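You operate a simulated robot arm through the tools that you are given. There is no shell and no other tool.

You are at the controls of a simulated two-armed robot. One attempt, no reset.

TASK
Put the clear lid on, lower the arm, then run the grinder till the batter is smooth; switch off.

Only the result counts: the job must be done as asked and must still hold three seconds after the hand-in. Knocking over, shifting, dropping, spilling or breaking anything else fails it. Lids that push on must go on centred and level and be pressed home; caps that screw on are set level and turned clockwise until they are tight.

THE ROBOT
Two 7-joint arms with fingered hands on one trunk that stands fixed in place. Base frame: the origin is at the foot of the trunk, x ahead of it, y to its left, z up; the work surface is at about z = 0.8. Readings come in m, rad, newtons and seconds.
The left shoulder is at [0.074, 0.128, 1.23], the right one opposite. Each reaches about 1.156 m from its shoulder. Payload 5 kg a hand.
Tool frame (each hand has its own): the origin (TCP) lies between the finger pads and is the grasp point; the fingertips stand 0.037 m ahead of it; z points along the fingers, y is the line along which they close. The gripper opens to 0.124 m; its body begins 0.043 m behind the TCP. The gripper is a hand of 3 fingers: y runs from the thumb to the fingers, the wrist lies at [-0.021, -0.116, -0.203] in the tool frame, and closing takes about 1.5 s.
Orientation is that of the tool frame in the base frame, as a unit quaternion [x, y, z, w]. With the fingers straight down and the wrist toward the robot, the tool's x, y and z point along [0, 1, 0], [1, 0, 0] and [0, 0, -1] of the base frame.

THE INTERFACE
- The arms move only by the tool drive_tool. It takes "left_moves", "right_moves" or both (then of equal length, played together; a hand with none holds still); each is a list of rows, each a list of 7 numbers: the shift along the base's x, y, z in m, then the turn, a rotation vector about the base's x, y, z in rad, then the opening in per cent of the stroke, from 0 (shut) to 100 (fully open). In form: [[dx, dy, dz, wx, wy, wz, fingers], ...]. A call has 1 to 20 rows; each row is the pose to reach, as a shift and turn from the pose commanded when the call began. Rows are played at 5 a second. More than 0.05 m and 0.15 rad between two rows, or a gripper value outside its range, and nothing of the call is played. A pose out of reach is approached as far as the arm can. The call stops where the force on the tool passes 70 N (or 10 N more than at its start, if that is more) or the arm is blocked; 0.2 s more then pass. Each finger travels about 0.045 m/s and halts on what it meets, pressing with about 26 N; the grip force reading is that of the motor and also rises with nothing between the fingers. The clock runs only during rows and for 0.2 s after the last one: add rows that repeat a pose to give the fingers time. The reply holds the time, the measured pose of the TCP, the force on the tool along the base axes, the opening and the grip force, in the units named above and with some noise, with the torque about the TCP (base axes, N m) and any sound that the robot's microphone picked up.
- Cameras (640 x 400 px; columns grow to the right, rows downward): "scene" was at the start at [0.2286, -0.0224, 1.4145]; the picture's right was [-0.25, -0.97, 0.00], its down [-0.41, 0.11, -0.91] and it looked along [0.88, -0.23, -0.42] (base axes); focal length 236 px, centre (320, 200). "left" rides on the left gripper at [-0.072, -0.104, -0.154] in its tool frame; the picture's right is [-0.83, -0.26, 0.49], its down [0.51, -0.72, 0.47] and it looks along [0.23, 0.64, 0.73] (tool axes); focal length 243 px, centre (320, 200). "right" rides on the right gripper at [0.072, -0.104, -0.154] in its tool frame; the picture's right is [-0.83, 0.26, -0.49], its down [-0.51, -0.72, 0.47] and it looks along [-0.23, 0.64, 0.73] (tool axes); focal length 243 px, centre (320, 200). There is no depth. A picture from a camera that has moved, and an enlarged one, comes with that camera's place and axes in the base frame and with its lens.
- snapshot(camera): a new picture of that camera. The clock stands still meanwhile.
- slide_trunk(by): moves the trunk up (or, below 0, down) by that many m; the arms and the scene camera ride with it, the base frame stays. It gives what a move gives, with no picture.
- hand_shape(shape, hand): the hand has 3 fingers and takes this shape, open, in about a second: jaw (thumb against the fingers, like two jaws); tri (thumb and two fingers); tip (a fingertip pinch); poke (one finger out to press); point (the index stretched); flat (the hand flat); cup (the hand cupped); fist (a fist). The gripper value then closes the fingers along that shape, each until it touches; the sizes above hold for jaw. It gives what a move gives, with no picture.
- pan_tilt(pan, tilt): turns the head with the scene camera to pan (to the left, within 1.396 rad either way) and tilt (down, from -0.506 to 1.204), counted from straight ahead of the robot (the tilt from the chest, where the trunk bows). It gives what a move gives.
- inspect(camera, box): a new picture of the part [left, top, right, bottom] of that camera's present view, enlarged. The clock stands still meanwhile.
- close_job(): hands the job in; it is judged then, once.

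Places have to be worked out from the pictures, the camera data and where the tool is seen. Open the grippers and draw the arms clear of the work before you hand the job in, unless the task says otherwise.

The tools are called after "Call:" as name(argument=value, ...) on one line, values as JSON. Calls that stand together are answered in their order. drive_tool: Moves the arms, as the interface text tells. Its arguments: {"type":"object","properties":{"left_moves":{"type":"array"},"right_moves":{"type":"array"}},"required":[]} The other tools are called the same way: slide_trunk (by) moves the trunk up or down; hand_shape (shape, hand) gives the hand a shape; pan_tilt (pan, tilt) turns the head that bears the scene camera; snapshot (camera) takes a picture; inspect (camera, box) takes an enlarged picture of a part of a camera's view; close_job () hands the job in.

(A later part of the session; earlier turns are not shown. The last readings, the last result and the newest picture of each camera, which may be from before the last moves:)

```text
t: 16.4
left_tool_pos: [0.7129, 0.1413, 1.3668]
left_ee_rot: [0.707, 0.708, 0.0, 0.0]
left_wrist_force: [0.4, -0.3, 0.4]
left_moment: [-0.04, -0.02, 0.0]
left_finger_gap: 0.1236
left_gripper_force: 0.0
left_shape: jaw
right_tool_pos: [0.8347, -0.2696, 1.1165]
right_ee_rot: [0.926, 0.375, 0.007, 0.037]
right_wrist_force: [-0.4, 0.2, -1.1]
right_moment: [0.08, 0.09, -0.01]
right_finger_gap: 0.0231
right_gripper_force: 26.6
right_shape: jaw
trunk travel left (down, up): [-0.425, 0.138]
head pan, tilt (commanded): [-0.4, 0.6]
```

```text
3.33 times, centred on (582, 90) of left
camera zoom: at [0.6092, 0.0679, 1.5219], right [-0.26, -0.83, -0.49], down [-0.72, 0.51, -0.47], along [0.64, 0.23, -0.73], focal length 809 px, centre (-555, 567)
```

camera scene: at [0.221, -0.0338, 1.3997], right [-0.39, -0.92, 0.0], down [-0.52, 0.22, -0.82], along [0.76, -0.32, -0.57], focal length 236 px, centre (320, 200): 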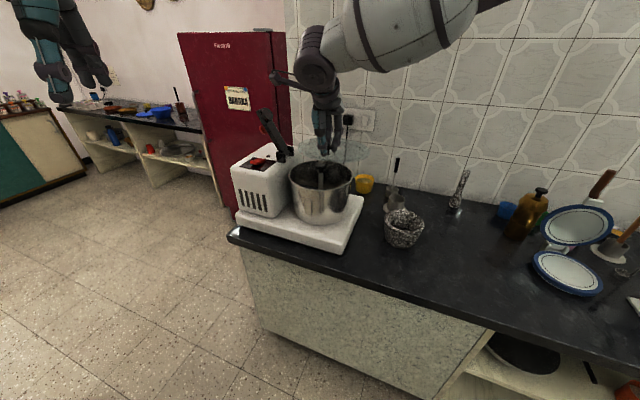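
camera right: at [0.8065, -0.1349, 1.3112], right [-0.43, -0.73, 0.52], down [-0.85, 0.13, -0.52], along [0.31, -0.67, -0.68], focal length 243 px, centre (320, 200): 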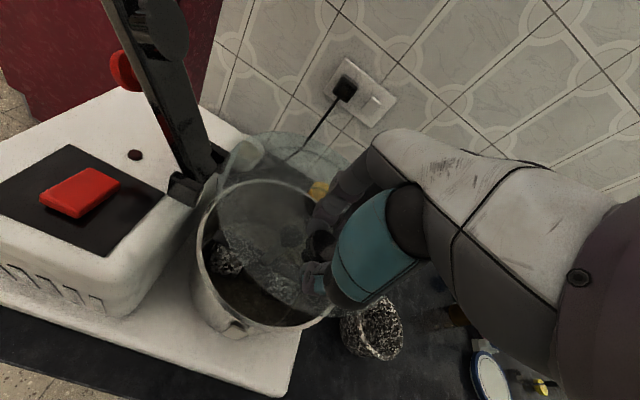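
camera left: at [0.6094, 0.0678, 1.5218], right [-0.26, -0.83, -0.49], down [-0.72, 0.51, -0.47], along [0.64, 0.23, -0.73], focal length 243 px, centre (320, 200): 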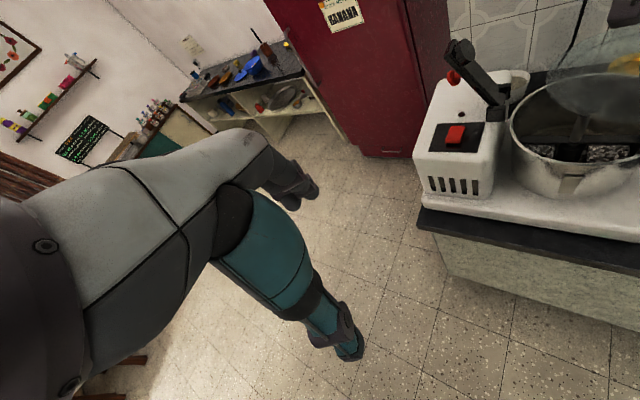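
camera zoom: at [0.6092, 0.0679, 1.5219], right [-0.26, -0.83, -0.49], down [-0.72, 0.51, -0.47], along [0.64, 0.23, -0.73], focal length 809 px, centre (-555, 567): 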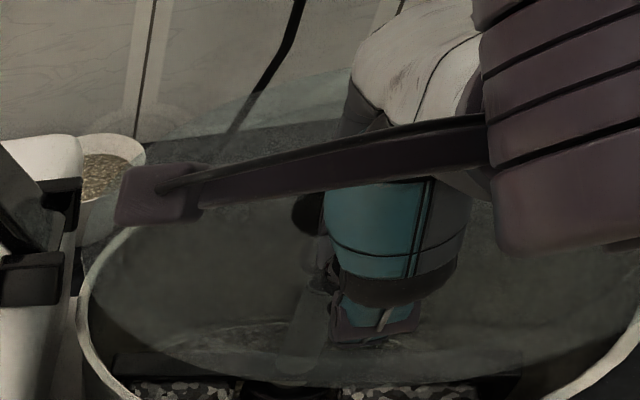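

I zoom further on the hole-versus-cap area and on the lid's edges.

Call:
inspect(camera="scene", box=[300, 140, 350, 180])

Call:
inspect(camera="scene", box=[280, 138, 385, 190])

Call:
inspect(camera="right", box=[230, 130, 380, 320])

```text
10.00 times, centred on (325, 160) of scene
camera zoom: at [0.2208, -0.0336, 1.3998], right [-0.39, -0.92, 0.0], down [-0.52, 0.22, -0.83], along [0.76, -0.32, -0.56], focal length 2362 px, centre (270, 600)
```

zoom: 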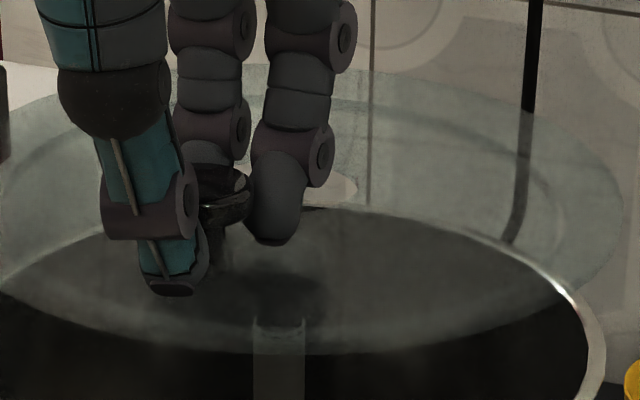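

```text
6.10 times, centred on (332, 164) of scene
camera zoom: at [0.2208, -0.0336, 1.3998], right [-0.39, -0.92, 0.0], down [-0.52, 0.22, -0.83], along [0.76, -0.32, -0.56], focal length 1440 px, centre (244, 419)
```

zoom: 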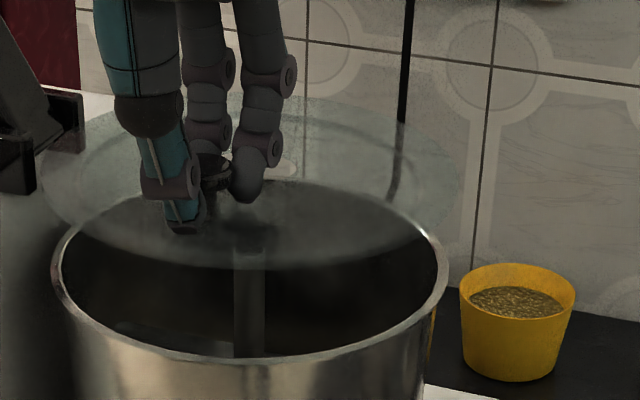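

```text
2.11 times, centred on (305, 225) of right
camera zoom: at [0.8066, -0.1357, 1.2612], right [-0.43, -0.73, 0.52], down [-0.85, 0.13, -0.52], along [0.31, -0.67, -0.68], focal length 511 px, centre (352, 147)
```

zoom: 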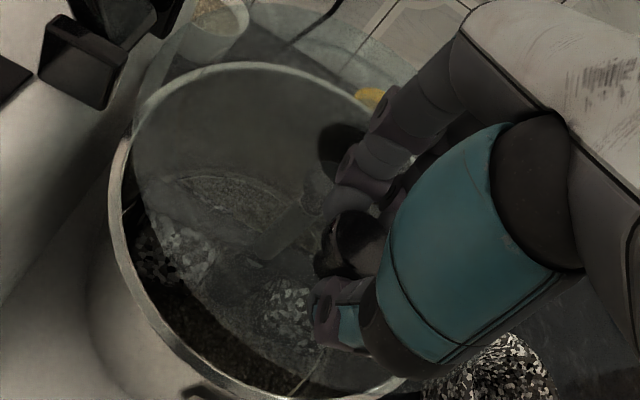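

The hole and spindle look aligned within a few millimetres. I lower another 30 mm slowly so the cap enters the hole, then look.

Call:
drive_tool(right_moves=[[0, 0, -0.007, 0, 0, 0, 0], [0, 0, -0.014, 0, 0, 0, 0], [0, 0, -0.021, 0, 0, 0, 0], [0, 0, -0.028, 0, 0, 0, 0], [0, 0, -0.032, 0, 0, 0, 0]])

Call:
inspect(camera="scene", box=[280, 138, 365, 190])

Call:
inspect(camera="right", box=[200, 90, 380, 320])

Call:
inspect(camera="left", box=[525, 30, 640, 170])

```text
t: 17.6
left_tool_pos: [0.7133, 0.141, 1.3674]
left_ee_rot: [0.707, 0.707, 0.0, 0.0]
left_wrist_force: [0.4, -0.6, -0.1]
left_moment: [0.0, -0.04, 0.01]
left_finger_gap: 0.1234
left_gripper_force: 0.0
left_shape: jaw
right_tool_pos: [0.8349, -0.2704, 1.0839]
right_ee_rot: [0.926, 0.376, 0.007, 0.037]
right_wrist_force: [-0.4, -0.9, -1.8]
right_moment: [0.04, 0.07, -0.05]
right_finger_gap: 0.0234
right_gripper_force: 25.5
right_shape: jaw
trunk travel left (down, up): [-0.425, 0.138]
head pan, tilt (commanded): [-0.4, 0.6]
```

```text
7.53 times, centred on (322, 164) of scene
camera zoom: at [0.2211, -0.0337, 1.3997], right [-0.39, -0.92, 0.0], down [-0.52, 0.22, -0.82], along [0.76, -0.32, -0.57], focal length 1779 px, centre (301, 471)
```

zoom: 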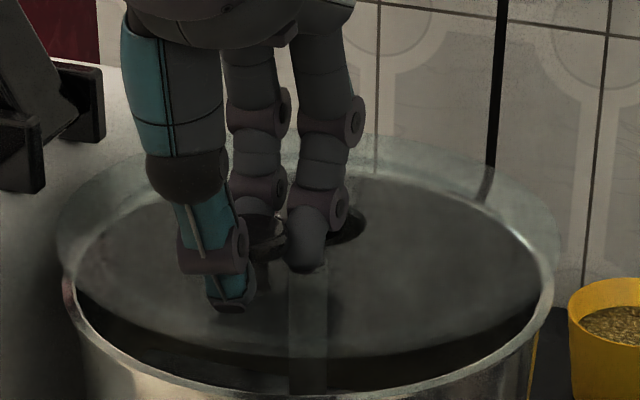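

```text
1.74 times, centred on (290, 205) of right
camera zoom: at [0.807, -0.1358, 1.2287], right [-0.43, -0.73, 0.52], down [-0.85, 0.13, -0.52], along [0.31, -0.67, -0.68], focal length 422 px, centre (372, 191)
```

zoom: 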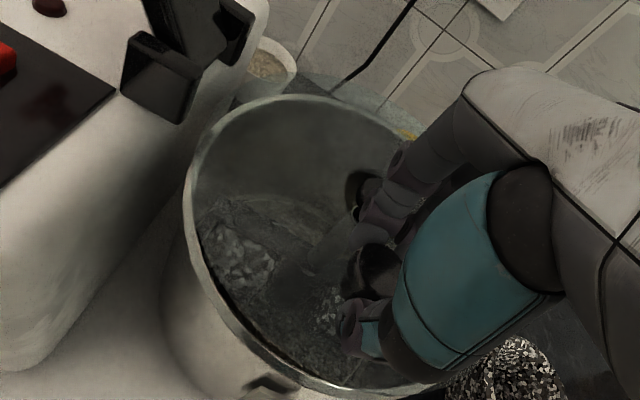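

```text
2.86 times, centred on (582, 100) of left
camera zoom: at [0.6095, 0.0678, 1.5217], right [-0.26, -0.83, -0.49], down [-0.72, 0.51, -0.47], along [0.64, 0.23, -0.73], focal length 693 px, centre (-430, 486)
```

zoom: 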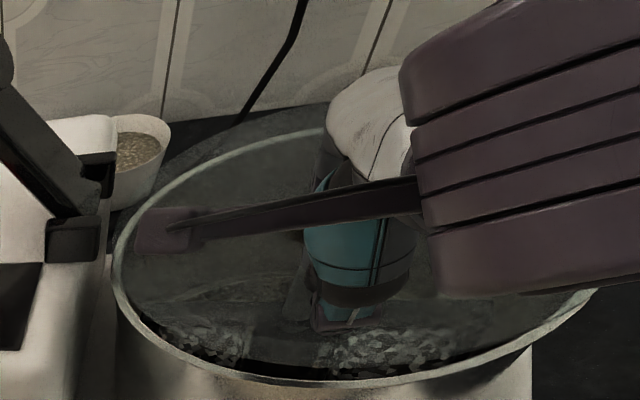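

The cap seems to be reaching the hole. I zoom in on the hole in the right camera and scene.

Call:
inspect(camera="right", box=[280, 160, 360, 230])

Call:
inspect(camera="scene", box=[305, 150, 345, 180])

```text
5.71 times, centred on (320, 195) of right
camera zoom: at [0.807, -0.1358, 1.2287], right [-0.43, -0.73, 0.52], down [-0.85, 0.13, -0.52], along [0.31, -0.67, -0.68], focal length 1386 px, centre (320, 229)
```

zoom: 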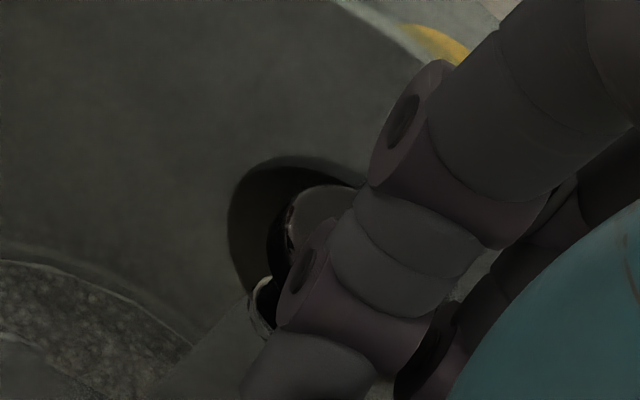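

```text
13.33 times, centred on (325, 165) of scene
camera zoom: at [0.2211, -0.0337, 1.3997], right [-0.39, -0.92, 0.0], down [-0.52, 0.22, -0.82], along [0.76, -0.32, -0.57], focal length 3150 px, centre (253, 667)
```

zoom: 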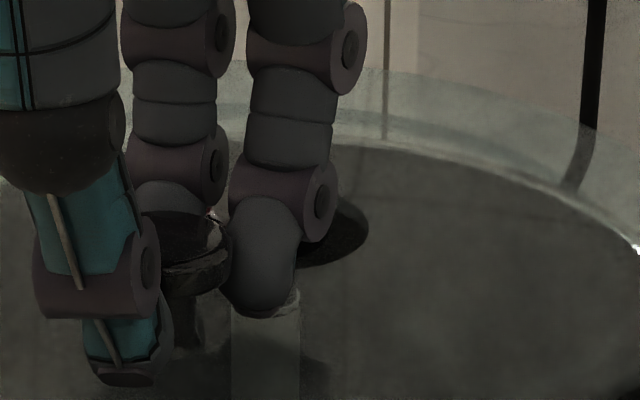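

The cap sits inside the hole with roughly even gaps. I continue down in small steps, watching the force for rim contact.

Call:
drive_tool(right_moves=[[0, 0, -0.005, 0, 0, 0, 0], [0, 0, -0.01, 0, 0, 0, 0], [0, 0, -0.012, 0, 0, 0, 0], [0, 0, -0.012, 0, 0, 0, 0]])

Call:
inspect(camera="scene", box=[280, 138, 365, 190])

Call:
inspect(camera="right", box=[200, 90, 380, 320])

```text
t: 18.6
left_tool_pos: [0.7127, 0.1407, 1.3681]
left_ee_rot: [0.706, 0.708, 0.0, 0.0]
left_wrist_force: [-0.3, 0.9, -1.5]
left_moment: [-0.01, 0.0, 0.04]
left_finger_gap: 0.1234
left_gripper_force: 0.0
left_shape: jaw
right_tool_pos: [0.8359, -0.2711, 1.0729]
right_ee_rot: [0.926, 0.376, 0.007, 0.037]
right_wrist_force: [-0.1, 0.4, -1.5]
right_moment: [0.05, 0.07, 0.04]
right_finger_gap: 0.0232
right_gripper_force: 26.2
right_shape: jaw
trunk travel left (down, up): [-0.425, 0.138]
head pan, tilt (commanded): [-0.4, 0.6]
```

```text
7.53 times, centred on (322, 164) of scene
camera zoom: at [0.2212, -0.0337, 1.3997], right [-0.39, -0.92, 0.0], down [-0.52, 0.22, -0.82], along [0.76, -0.32, -0.57], focal length 1779 px, centre (301, 471)
```

zoom: 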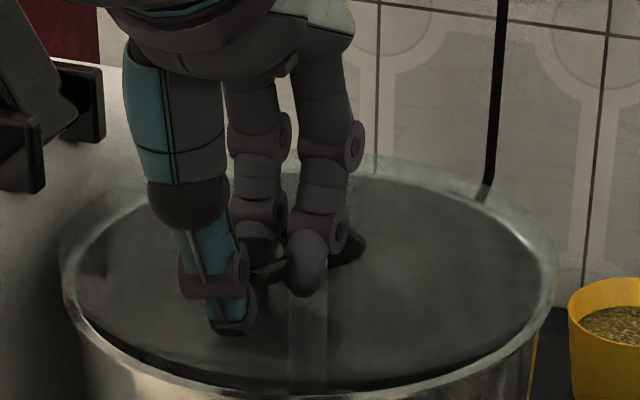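

```text
1.74 times, centred on (290, 205) of right
camera zoom: at [0.8073, -0.1361, 1.2175], right [-0.43, -0.73, 0.52], down [-0.85, 0.13, -0.52], along [0.31, -0.67, -0.68], focal length 422 px, centre (372, 191)
```

zoom: 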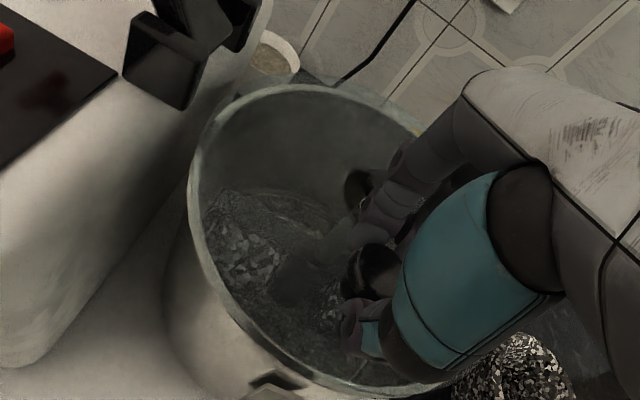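

Lid is only about a centimetre above the rim with no contact yet. I continue in finer steps.

Call:
drive_tool(right_moves=[[0, 0, -0.002, 0, 0, 0, 0], [0, 0, -0.004, 0, 0, 0, 0], [0, 0, -0.006, 0, 0, 0, 0], [0, 0, -0.006, 0, 0, 0, 0]])

Call:
inspect(camera="scene", box=[280, 138, 365, 190])

Call:
inspect(camera="right", box=[200, 90, 380, 320])

```text
t: 19.6
left_tool_pos: [0.7134, 0.1409, 1.3671]
left_ee_rot: [0.707, 0.707, 0.0, -0.001]
left_wrist_force: [-0.3, 0.0, 0.8]
left_moment: [-0.02, 0.02, -0.02]
left_finger_gap: 0.1238
left_gripper_force: 0.1
left_shape: jaw
right_tool_pos: [0.8338, -0.2717, 1.0653]
right_ee_rot: [0.926, 0.375, 0.008, 0.036]
right_wrist_force: [-0.3, 0.1, -1.2]
right_moment: [0.03, 0.04, 0.0]
right_finger_gap: 0.0231
right_gripper_force: 25.8
right_shape: jaw
trunk travel left (down, up): [-0.425, 0.138]
head pan, tilt (commanded): [-0.4, 0.6]
```

```text
7.53 times, centred on (322, 164) of scene
camera zoom: at [0.221, -0.0337, 1.3997], right [-0.39, -0.92, 0.0], down [-0.52, 0.22, -0.82], along [0.76, -0.32, -0.57], focal length 1779 px, centre (301, 471)
```

zoom: 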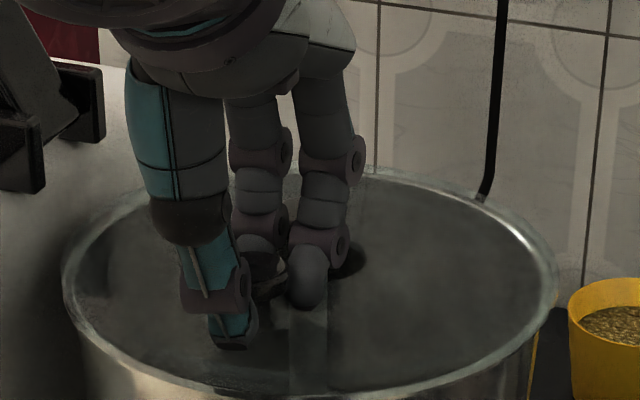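

```text
1.74 times, centred on (290, 205) of right
camera zoom: at [0.8065, -0.1362, 1.2113], right [-0.43, -0.73, 0.52], down [-0.85, 0.13, -0.52], along [0.31, -0.67, -0.68], focal length 422 px, centre (372, 191)
```

zoom: 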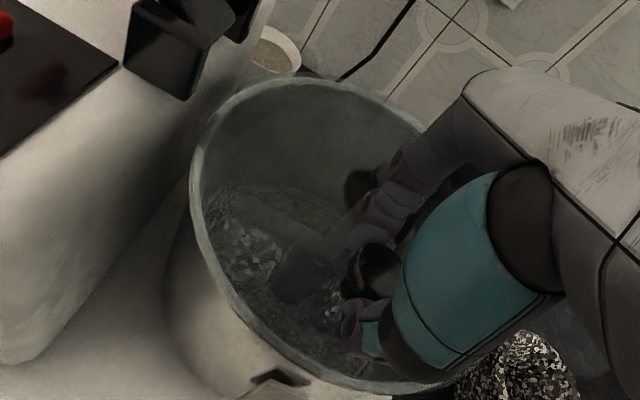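

The lid edge now nearly coincides with the rim. I take 1–2 mm steps until contact shows in the force.

Call:
drive_tool(right_moves=[[0, 0, -0.001, 0, 0, 0, 0], [0, 0, -0.002, 0, 0, 0, 0], [0, 0, -0.003, 0, 0, 0, 0], [0, 0, -0.003, 0, 0, 0, 0]])

Call:
inspect(camera="scene", box=[280, 145, 365, 215])

```text
t: 20.6
left_tool_pos: [0.7125, 0.1401, 1.3673]
left_ee_rot: [0.707, 0.707, 0.0, 0.0]
left_wrist_force: [-0.3, -0.4, 0.5]
left_moment: [0.0, 0.01, -0.01]
left_finger_gap: 0.1237
left_gripper_force: 0.0
left_shape: jaw
right_tool_pos: [0.8333, -0.2713, 1.063]
right_ee_rot: [0.926, 0.375, 0.007, 0.036]
right_wrist_force: [0.7, 0.1, -1.0]
right_moment: [0.01, 0.04, -0.03]
right_finger_gap: 0.023
right_gripper_force: 26.2
right_shape: jaw
trunk travel left (down, up): [-0.425, 0.138]
head pan, tilt (commanded): [-0.4, 0.6]
```

```text
5.71 times, centred on (322, 180) of scene
camera zoom: at [0.221, -0.0336, 1.3997], right [-0.39, -0.92, 0.0], down [-0.52, 0.22, -0.82], along [0.76, -0.32, -0.57], focal length 1350 px, centre (306, 314)
```

zoom: 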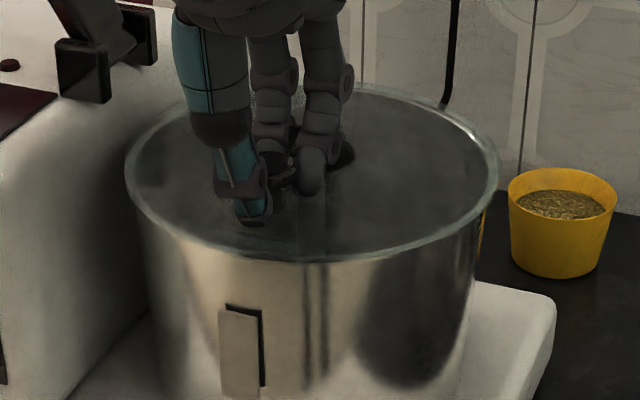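

The lid edge now overlaps the rim concentrically. I lower a little more to feel contact.

Call:
drive_tool(right_moves=[[0, 0, -0.001, 0, 0, 0, 0], [0, 0, -0.002, 0, 0, 0, 0], [0, 0, -0.003, 0, 0, 0, 0]])

Call:
inspect(camera="scene", box=[280, 145, 365, 215])

Call:
inspect(camera="right", box=[200, 90, 380, 320])

```text
t: 21.4
left_tool_pos: [0.7122, 0.14, 1.3674]
left_ee_rot: [0.707, 0.707, 0.0, 0.0]
left_wrist_force: [-0.1, 0.9, 0.1]
left_moment: [0.05, 0.0, -0.03]
left_finger_gap: 0.124
left_gripper_force: 0.0
left_shape: jaw
right_tool_pos: [0.8346, -0.2694, 1.061]
right_ee_rot: [0.926, 0.376, 0.008, 0.036]
right_wrist_force: [-0.5, -0.4, 3.0]
right_moment: [-0.03, 0.04, 0.02]
right_finger_gap: 0.0232
right_gripper_force: 25.8
right_shape: jaw
trunk travel left (down, up): [-0.425, 0.138]
head pan, tilt (commanded): [-0.4, 0.6]
```

```text
5.71 times, centred on (322, 180) of scene
camera zoom: at [0.2206, -0.0336, 1.3998], right [-0.39, -0.92, 0.0], down [-0.52, 0.22, -0.83], along [0.76, -0.32, -0.56], focal length 1350 px, centre (306, 314)
```

zoom: 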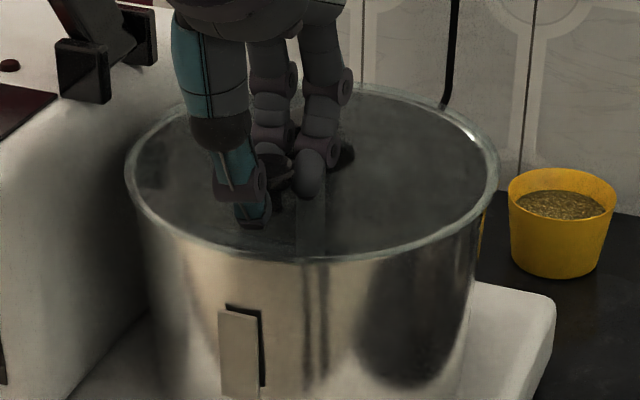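

```text
1.74 times, centred on (290, 205) of right
camera zoom: at [0.8067, -0.1356, 1.2066], right [-0.43, -0.73, 0.52], down [-0.85, 0.13, -0.52], along [0.31, -0.67, -0.68], focal length 422 px, centre (372, 191)
```

zoom: 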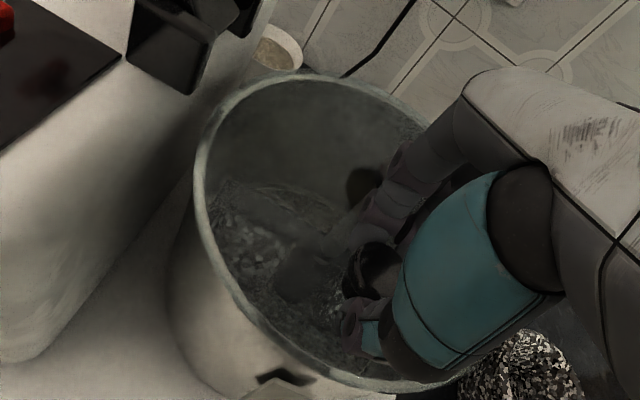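

Contact: the force turned from -1.5 to +3 N. I press a little further to seat it and see how force rises.

Call:
drive_tool(right_moves=[[0, 0, -0.001, 0, 0, 0, 0], [0, 0, -0.002, 0, 0, 0, 0], [0, 0, -0.003, 0, 0, 0, 0]])

Call:
inspect(camera="scene", box=[280, 145, 365, 215])

```text
t: 22.2
left_tool_pos: [0.7113, 0.1411, 1.3684]
left_ee_rot: [0.707, 0.707, 0.001, 0.001]
left_wrist_force: [-0.1, -0.9, -0.4]
left_moment: [-0.04, 0.0, 0.02]
left_finger_gap: 0.1236
left_gripper_force: 0.1
left_shape: jaw
right_tool_pos: [0.833, -0.2686, 1.0606]
right_ee_rot: [0.926, 0.376, 0.009, 0.038]
right_wrist_force: [0.9, -1.3, 21.2]
right_moment: [0.45, 0.23, 0.0]
right_finger_gap: 0.0242
right_gripper_force: 26.0
right_shape: jaw
trunk travel left (down, up): [-0.425, 0.138]
head pan, tilt (commanded): [-0.4, 0.6]
```

```text
5.71 times, centred on (322, 180) of scene
camera zoom: at [0.2183, -0.033, 1.4004], right [-0.39, -0.92, 0.0], down [-0.52, 0.22, -0.83], along [0.76, -0.32, -0.56], focal length 1350 px, centre (306, 314)
```

zoom: 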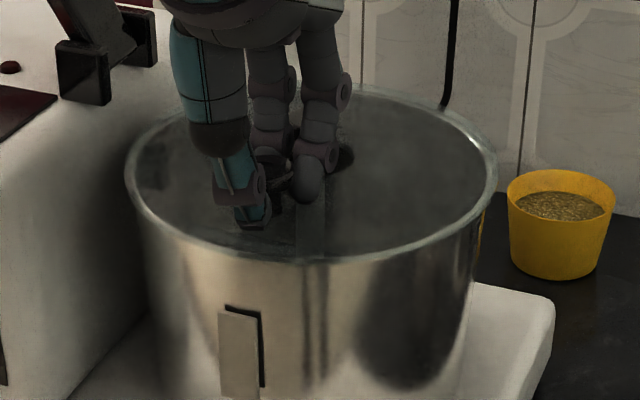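

Firm contact (21 N): the lid is seated hard on the rim. I ease off the push, open the fingers only moderately so as not to touch the spindle cap, and lift away.

Call:
drive_tool(right_moves=[[0, 0, 0.002, 0, 0, 0, 0], [0, 0, 0.002, 0, 0, 0, 20], [0, 0, 0.002, 0, 0, 0, 30], [0, 0, 0.002, 0, 0, 0, 40], [0, 0, 0.002, 0, 0, 0, 44], [0, 0, 0.002, 0, 0, 0, 44]])

Call:
inspect(camera="scene", box=[280, 145, 365, 215])

Call:
inspect(camera="right", box=[200, 90, 380, 320])

```text
t: 23.6
left_tool_pos: [0.7113, 0.1403, 1.3677]
left_ee_rot: [0.707, 0.707, 0.001, 0.001]
left_wrist_force: [0.1, 0.5, 0.1]
left_moment: [0.01, 0.0, -0.01]
left_finger_gap: 0.1237
left_gripper_force: 0.1
left_shape: jaw
right_tool_pos: [0.8326, -0.2696, 1.0602]
right_ee_rot: [0.926, 0.375, 0.007, 0.037]
right_wrist_force: [3.2, -3.6, 16.9]
right_moment: [0.22, 0.12, -0.01]
right_finger_gap: 0.0507
right_gripper_force: 0.1
right_shape: jaw
trunk travel left (down, up): [-0.425, 0.138]
head pan, tilt (commanded): [-0.4, 0.6]
```

```text
5.71 times, centred on (322, 180) of scene
camera zoom: at [0.2192, -0.0336, 1.4], right [-0.39, -0.92, 0.0], down [-0.52, 0.22, -0.83], along [0.76, -0.32, -0.56], focal length 1350 px, centre (306, 314)
```

zoom: 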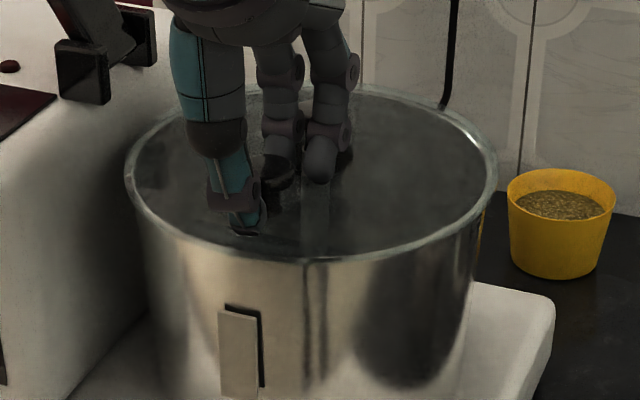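

```text
1.74 times, centred on (290, 205) of right
camera zoom: at [0.8051, -0.1351, 1.2054], right [-0.43, -0.73, 0.52], down [-0.85, 0.13, -0.52], along [0.31, -0.67, -0.68], focal length 422 px, centre (372, 191)
```

zoom: 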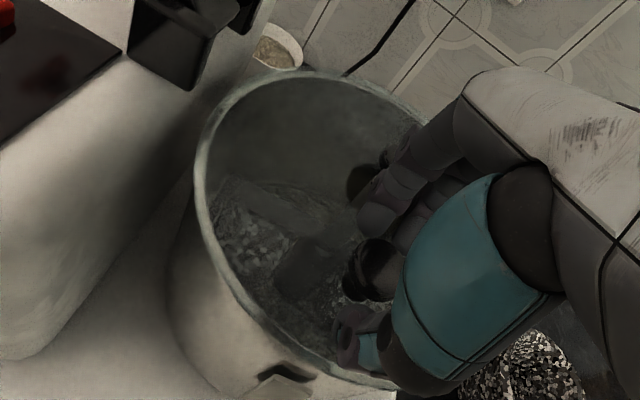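

The fingertips are still pressing the lid (17 N), so I raise the hand straight up slowly, checking that the lid stays.

Call:
drive_tool(right_moves=[[0, 0, 0.004, 0, 0, 0, 44], [0, 0, 0.008, 0, 0, 0, 44], [0, 0, 0.014, 0, 0, 0, 44], [0, 0, 0.02, 0, 0, 0, 46]])

Call:
inspect(camera="scene", box=[280, 145, 365, 215])

Call:
inspect(camera="right", box=[200, 90, 380, 320])

```text
t: 24.6
left_tool_pos: [0.7124, 0.1405, 1.367]
left_ee_rot: [0.707, 0.707, -0.001, 0.0]
left_wrist_force: [0.1, 0.4, -0.2]
left_moment: [-0.06, 0.02, -0.02]
left_finger_gap: 0.1238
left_gripper_force: 0.0
left_shape: jaw
right_tool_pos: [0.8339, -0.2688, 1.0795]
right_ee_rot: [0.926, 0.375, 0.006, 0.037]
right_wrist_force: [0.0, -1.0, 0.0]
right_moment: [-0.02, -0.02, -0.01]
right_finger_gap: 0.0566
right_gripper_force: 0.0
right_shape: jaw
trunk travel left (down, up): [-0.425, 0.138]
head pan, tilt (commanded): [-0.4, 0.6]
```

```text
5.71 times, centred on (322, 180) of scene
camera zoom: at [0.2208, -0.0335, 1.3997], right [-0.39, -0.92, 0.0], down [-0.52, 0.22, -0.83], along [0.76, -0.32, -0.56], focal length 1350 px, centre (306, 314)
```

zoom: 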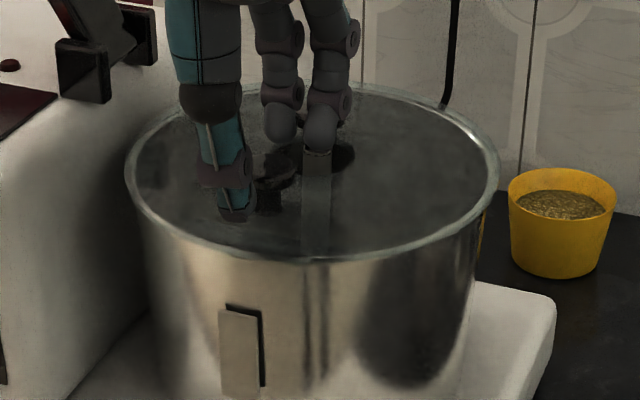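

```text
1.74 times, centred on (290, 205) of right
camera zoom: at [0.8065, -0.1344, 1.2241], right [-0.43, -0.73, 0.52], down [-0.85, 0.13, -0.51], along [0.31, -0.67, -0.68], focal length 422 px, centre (372, 191)
```

zoom: 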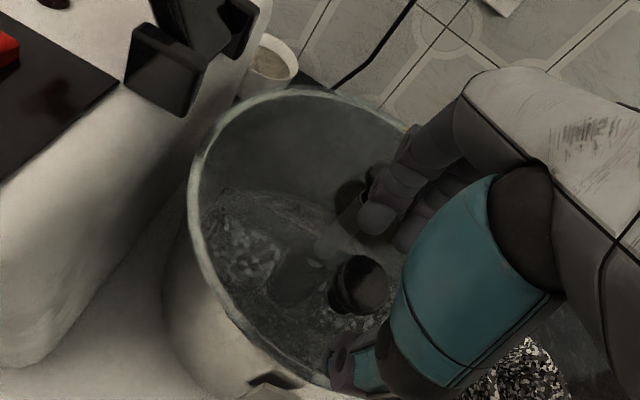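

The hand is free and the lid stays. I raise the right hand and draw it back to the right to inspect the lid.

Call:
drive_tool(right_moves=[[0, 0, 0.03, 0, 0, 0, 46], [0, 0, 0.07, 0, 0, 0, 46], [0, 0, 0.11, 0, 0, 0, 60], [-0.02, -0.02, 0.14, 0.03, 0.02, 0, 60], [-0.05, -0.05, 0.15, 0.062, 0.04, 0, 60], [-0.08, -0.08, 0.15, 0.062, 0.04, 0, 60], [-0.11, -0.11, 0.15, 0.062, 0.04, 0, 60], [-0.14, -0.14, 0.15, 0.062, 0.04, 0, 60]])

Call:
inspect(camera="scene", box=[270, 130, 375, 215])

Call:
snapshot(camera="right")

Call:
inspect(camera="left", box=[480, 20, 640, 210])

```text
t: 26.4
left_tool_pos: [0.711, 0.1393, 1.3691]
left_ee_rot: [0.707, 0.707, 0.002, 0.0]
left_wrist_force: [0.3, -1.1, -0.1]
left_moment: [0.06, -0.02, 0.05]
left_finger_gap: 0.1236
left_gripper_force: 0.1
left_shape: jaw
right_tool_pos: [0.6898, -0.4121, 1.2297]
right_ee_rot: [0.927, 0.375, 0.002, 0.001]
right_wrist_force: [-0.6, -1.1, 0.4]
right_moment: [0.04, -0.03, -0.01]
right_finger_gap: 0.074
right_gripper_force: 0.0
right_shape: jaw
trunk travel left (down, up): [-0.425, 0.138]
head pan, tilt (commanded): [-0.4, 0.6]
```

```text
4.71 times, centred on (322, 172) of scene
camera zoom: at [0.2183, -0.0357, 1.4002], right [-0.39, -0.92, 0.0], down [-0.52, 0.22, -0.83], along [0.76, -0.32, -0.56], focal length 1112 px, centre (308, 329)
```

zoom: 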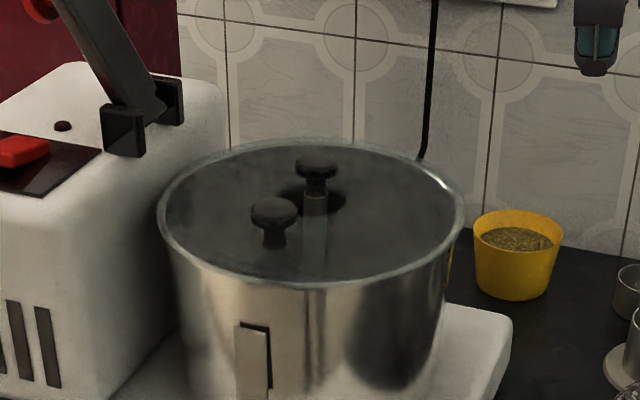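

```text
taken
camera right: at [0.6679, -0.2862, 1.3848], right [-0.41, -0.77, 0.49], down [-0.87, 0.16, -0.47], along [0.28, -0.62, -0.73], focal length 243 px, centre (320, 200)
```

right: 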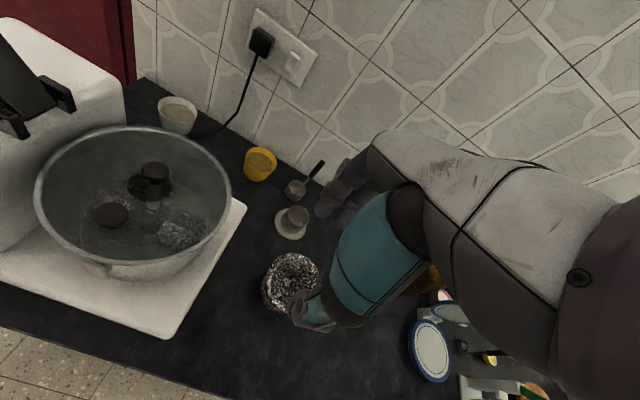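

```text
2.11 times, centred on (560, 115) of left
camera zoom: at [0.6062, 0.0656, 1.5235], right [-0.26, -0.83, -0.49], down [-0.72, 0.51, -0.47], along [0.64, 0.23, -0.73], focal length 511 px, centre (-185, 379)
```

zoom: 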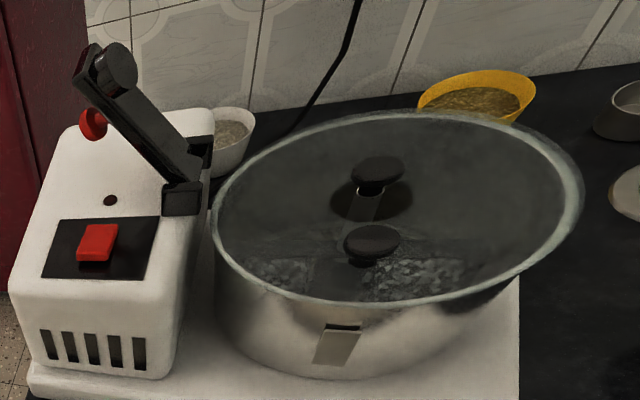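

The lid sits on the drum with the spindle cap through the hole. I zoom to check centring and seating.

Call:
inspect(camera="right", box=[20, 110, 250, 290])

Call:
inspect(camera="scene", box=[290, 150, 360, 200])

Call:
inspect(camera="left", box=[525, 50, 640, 170])

```text
2.22 times, centred on (135, 200) of right
camera zoom: at [0.6679, -0.2862, 1.3848], right [-0.41, -0.77, 0.49], down [-0.87, 0.16, -0.47], along [0.28, -0.62, -0.73], focal length 539 px, centre (731, 200)
```

zoom: 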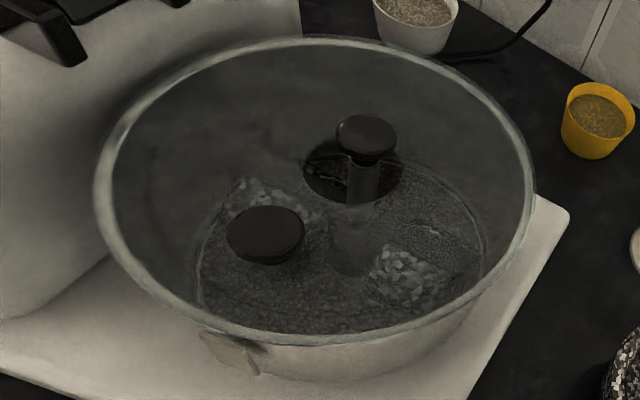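

```text
8.00 times, centred on (325, 175) of scene
camera zoom: at [0.2183, -0.0357, 1.4002], right [-0.39, -0.92, 0.0], down [-0.52, 0.22, -0.83], along [0.76, -0.32, -0.56], focal length 1890 px, centre (280, 400)
```

zoom: 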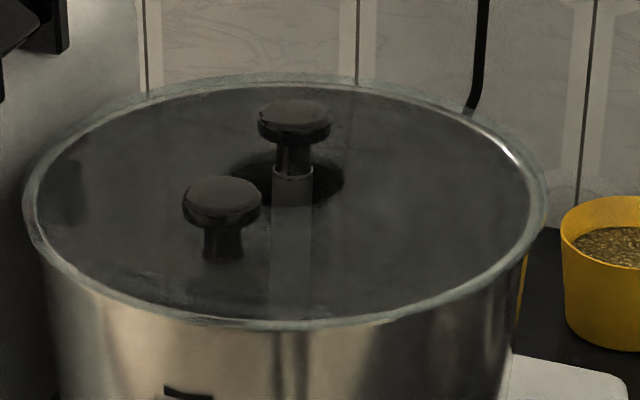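

```text
3.33 times, centred on (582, 110) of left
camera zoom: at [0.6062, 0.0656, 1.5235], right [-0.26, -0.83, -0.49], down [-0.72, 0.51, -0.47], along [0.64, 0.23, -0.73], focal length 809 px, centre (-555, 500)
```

zoom: 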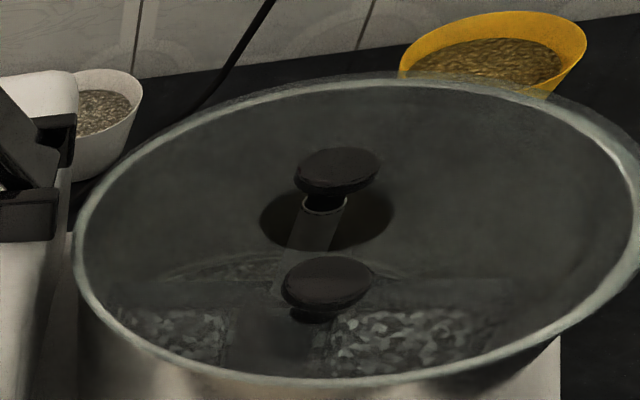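

The lid looks seated, but I want to verify centring more exactly. I turn the right hand back so its camera looks down on the drum from a steeper angle.

Call:
drive_tool(right_moves=[[0.01, -0.005, 0.02, 0, 0, 0.13, 60], [0.02, -0.01, 0.03, 0, 0, 0.26, 60], [0.03, -0.015, 0.03, 0, 0, 0.4, 60], [0.04, -0.02, 0.03, 0, 0, 0.53, 60], [0.05, -0.025, 0.03, 0, 0, 0.66, 60], [0.06, -0.027, 0.03, 0, 0, 0.8, 60], [0.06, -0.027, 0.03, 0, 0, 0.8, 60]])

Call:
snapshot(camera="right")

Call:
inspect(camera="right", box=[130, 100, 330, 280])

```text
t: 28.0
left_tool_pos: [0.7123, 0.141, 1.3671]
left_ee_rot: [0.707, 0.707, -0.001, 0.001]
left_wrist_force: [-0.2, 0.4, 0.2]
left_moment: [0.0, 0.02, 0.0]
left_finger_gap: 0.1236
left_gripper_force: 0.0
left_shape: jaw
right_tool_pos: [0.7543, -0.4377, 1.2599]
right_ee_rot: [0.707, 0.707, 0.0, 0.001]
right_wrist_force: [0.6, 1.1, 0.0]
right_moment: [0.02, 0.02, 0.01]
right_finger_gap: 0.0741
right_gripper_force: 0.2
right_shape: jaw
trunk travel left (down, up): [-0.425, 0.138]
head pan, tilt (commanded): [-0.4, 0.6]
```

```text
taken
camera right: at [0.6485, -0.3648, 1.4137], right [0.26, -0.83, 0.49], down [-0.72, -0.51, -0.47], along [0.64, -0.23, -0.73], focal length 243 px, centre (320, 200)
```

right: 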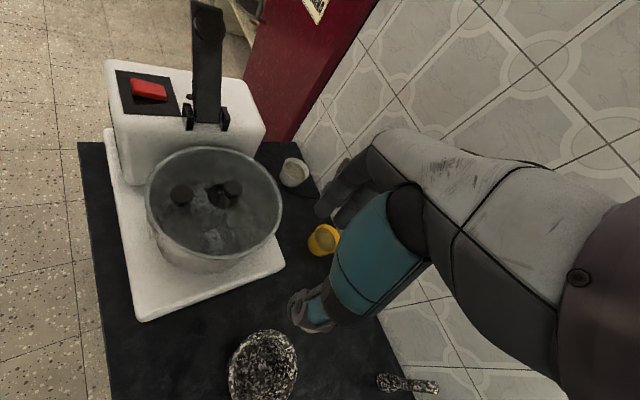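

```text
2.22 times, centred on (230, 190) of right
camera zoom: at [0.6485, -0.3648, 1.4137], right [0.26, -0.83, 0.49], down [-0.72, -0.51, -0.47], along [0.64, -0.23, -0.73], focal length 539 px, centre (520, 222)
```

zoom: 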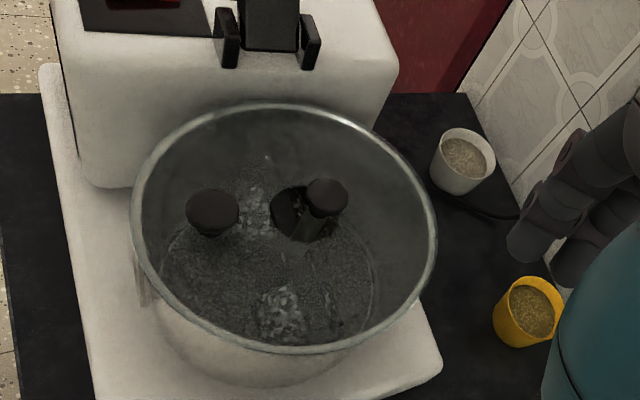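

From here the shaft appears off-centre in the lid's hole. I zoom on the lid edge around the rim to see whether the lid itself is concentric with the drum.

Call:
inspect(camera="right", box=[140, 140, 200, 260])

Call:
inspect(camera="right", box=[240, 150, 300, 270])

Call:
inspect(camera="right", box=[160, 140, 280, 200])

Call:
inspect(camera="right", box=[200, 170, 250, 220])

```text
3.33 times, centred on (170, 200) of right
camera zoom: at [0.6485, -0.3648, 1.4137], right [0.26, -0.83, 0.49], down [-0.72, -0.51, -0.47], along [0.64, -0.23, -0.73], focal length 809 px, centre (820, 200)
```

zoom: 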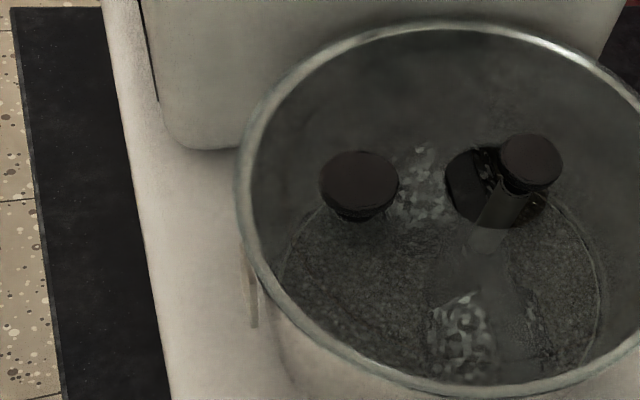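

```text
3.33 times, centred on (270, 210) of right
camera zoom: at [0.6485, -0.3648, 1.4137], right [0.26, -0.83, 0.49], down [-0.72, -0.51, -0.47], along [0.64, -0.23, -0.73], focal length 809 px, centre (487, 167)
```

zoom: 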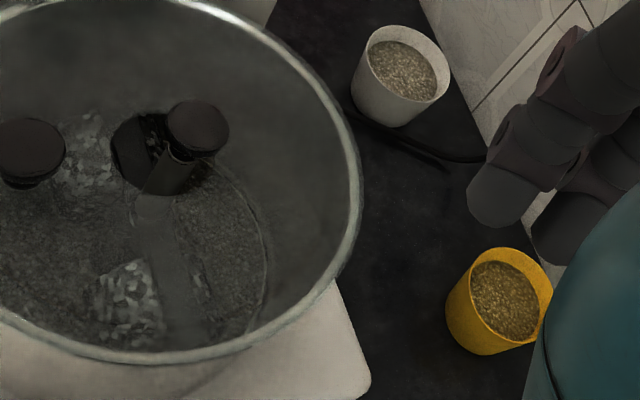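

```text
5.33 times, centred on (220, 170) of right
camera zoom: at [0.6485, -0.3648, 1.4137], right [0.26, -0.83, 0.49], down [-0.72, -0.51, -0.47], along [0.64, -0.23, -0.73], focal length 1294 px, centre (853, 360)
```

zoom: 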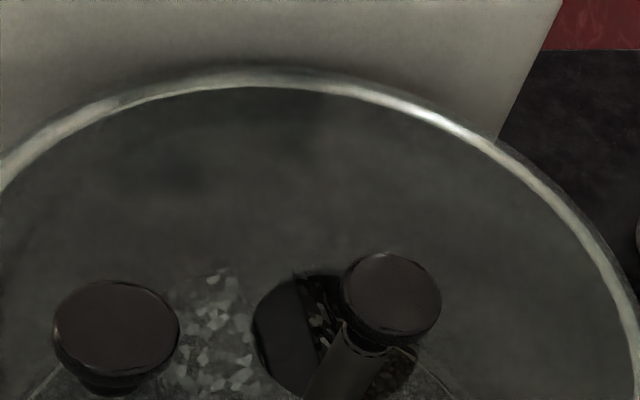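

```text
8.00 times, centred on (225, 195) of right
camera zoom: at [0.6485, -0.3648, 1.4137], right [0.26, -0.83, 0.49], down [-0.72, -0.51, -0.47], along [0.64, -0.23, -0.73], focal length 1941 px, centre (1080, 240)
```

zoom: 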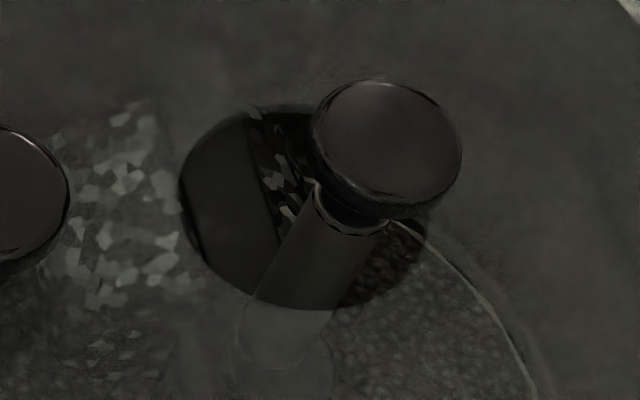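

The lid is concentric with the drum rim (equal overhang all round), but the spindle cap now leans several millimetres toward +x/-y. I examine the grinder arm's foot to see how it will meet the cap.

Call:
inspect(camera="left", box=[420, 20, 540, 170])

Call:
inspect(camera="right", box=[100, 0, 270, 150])

Call:
inspect(camera="scene", box=[220, 95, 330, 190])

```text
2.67 times, centred on (480, 95) of left
camera zoom: at [0.6088, 0.0682, 1.5221], right [-0.26, -0.83, -0.49], down [-0.72, 0.51, -0.47], along [0.64, 0.23, -0.73], focal length 647 px, centre (-107, 480)
```

zoom: 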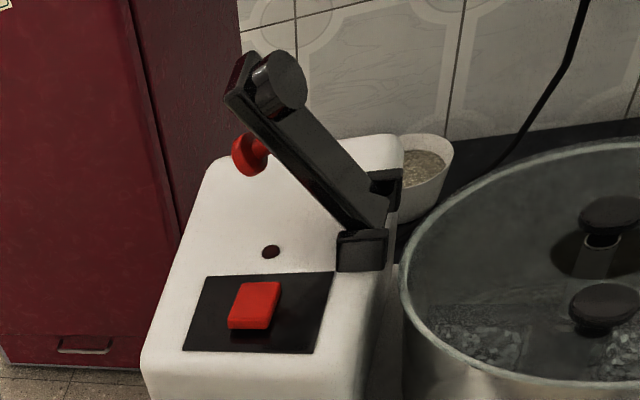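

```text
2.67 times, centred on (185, 75) of right
camera zoom: at [0.6485, -0.3648, 1.4137], right [0.26, -0.83, 0.49], down [-0.72, -0.51, -0.47], along [0.64, -0.23, -0.73], focal length 647 px, centre (680, 533)
```

zoom: 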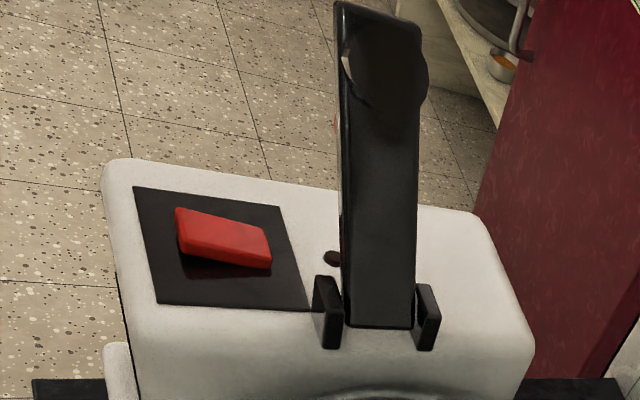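

```text
4.21 times, centred on (275, 142) of scene
camera zoom: at [0.2204, -0.0334, 1.3998], right [-0.39, -0.92, 0.0], down [-0.52, 0.22, -0.83], along [0.76, -0.32, -0.56], focal length 995 px, centre (510, 442)
```

zoom: 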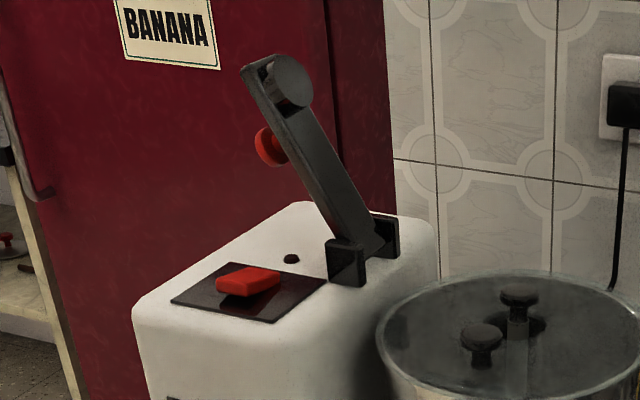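

The foot is a plain cylinder about 4 cm wide, so it should meet the cap, but I would rather set the leaning spindle back to centre first. I bring the right hand, closed, above the far side of the cap.

Call:
drive_tool(right_moves=[[0.02, 0.009, 0, 0, 0, -0.1, 40], [0.042, 0.018, 0, 0, 0, -0.2, 20], [0.064, 0.027, 0, 0, 0, -0.3, 0], [0.088, 0.036, 0, 0, 0, -0.4, 0], [0.11, 0.045, 0, 0, 0, -0.5, 0], [0.132, 0.054, 0, 0, 0, -0.6, 0], [0.155, 0.063, 0, 0, 0, -0.7, 0], [0.177, 0.072, -0.03, 0, 0, -0.8, 0], [0.177, 0.072, -0.06, 0, 0, -0.8, 0], [0.177, 0.072, -0.09, 0, 0, -0.8, 0]])

Call:
snapshot(camera="right")

Call:
inspect(camera="scene", box=[270, 110, 375, 215])

Call:
inspect(camera="left", box=[480, 20, 640, 210])

```text
t: 30.2
left_tool_pos: [0.7124, 0.1412, 1.3684]
left_ee_rot: [0.707, 0.707, 0.0, 0.0]
left_wrist_force: [-1.1, -0.5, -1.5]
left_moment: [0.03, -0.02, -0.04]
left_finger_gap: 0.1236
left_gripper_force: 0.1
left_shape: jaw
right_tool_pos: [0.9294, -0.3648, 1.17]
right_ee_rot: [0.927, 0.376, 0.0, 0.0]
right_wrist_force: [0.2, 0.0, 0.4]
right_moment: [0.0, 0.01, 0.02]
right_finger_gap: 0.0
right_gripper_force: 25.9
right_shape: jaw
trunk travel left (down, up): [-0.425, 0.138]
head pan, tilt (commanded): [-0.4, 0.6]
```

```text
taken
camera right: at [0.9084, -0.239, 1.324], right [-0.41, -0.77, 0.49], down [-0.87, 0.16, -0.47], along [0.28, -0.62, -0.73], focal length 243 px, centre (320, 200)
```

right: 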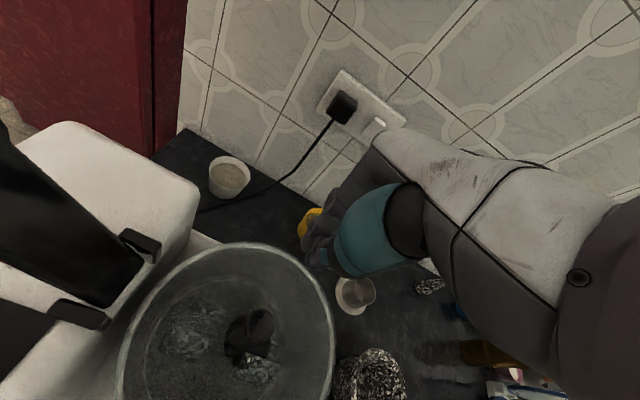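

```text
3.81 times, centred on (322, 162) of scene
camera zoom: at [0.221, -0.0336, 1.3998], right [-0.39, -0.92, 0.0], down [-0.52, 0.22, -0.83], along [0.76, -0.32, -0.56], focal length 900 px, centre (310, 343)
```

zoom: 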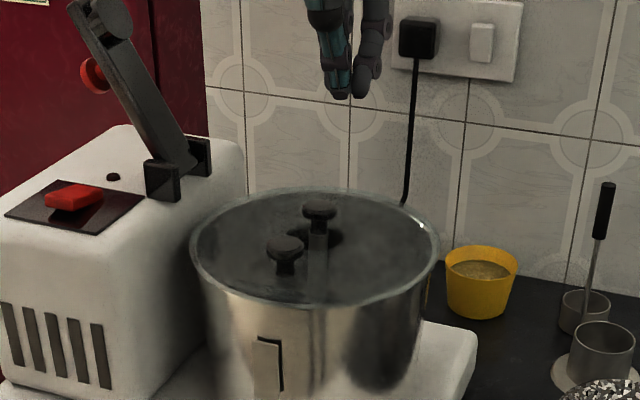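

```text
2.11 times, centred on (560, 115) of left
camera zoom: at [0.6094, 0.068, 1.522], right [-0.26, -0.83, -0.49], down [-0.72, 0.51, -0.47], along [0.64, 0.23, -0.73], focal length 511 px, centre (-185, 379)
```

zoom: 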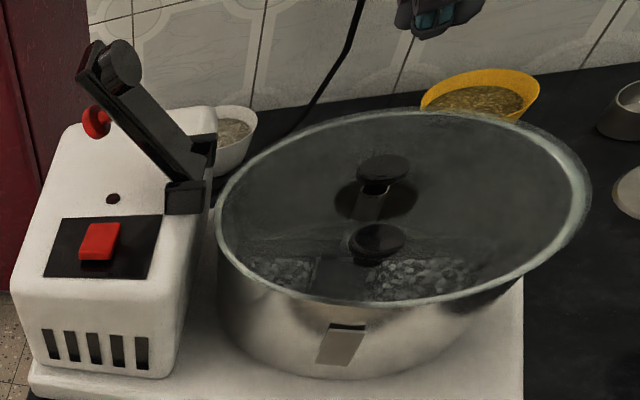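

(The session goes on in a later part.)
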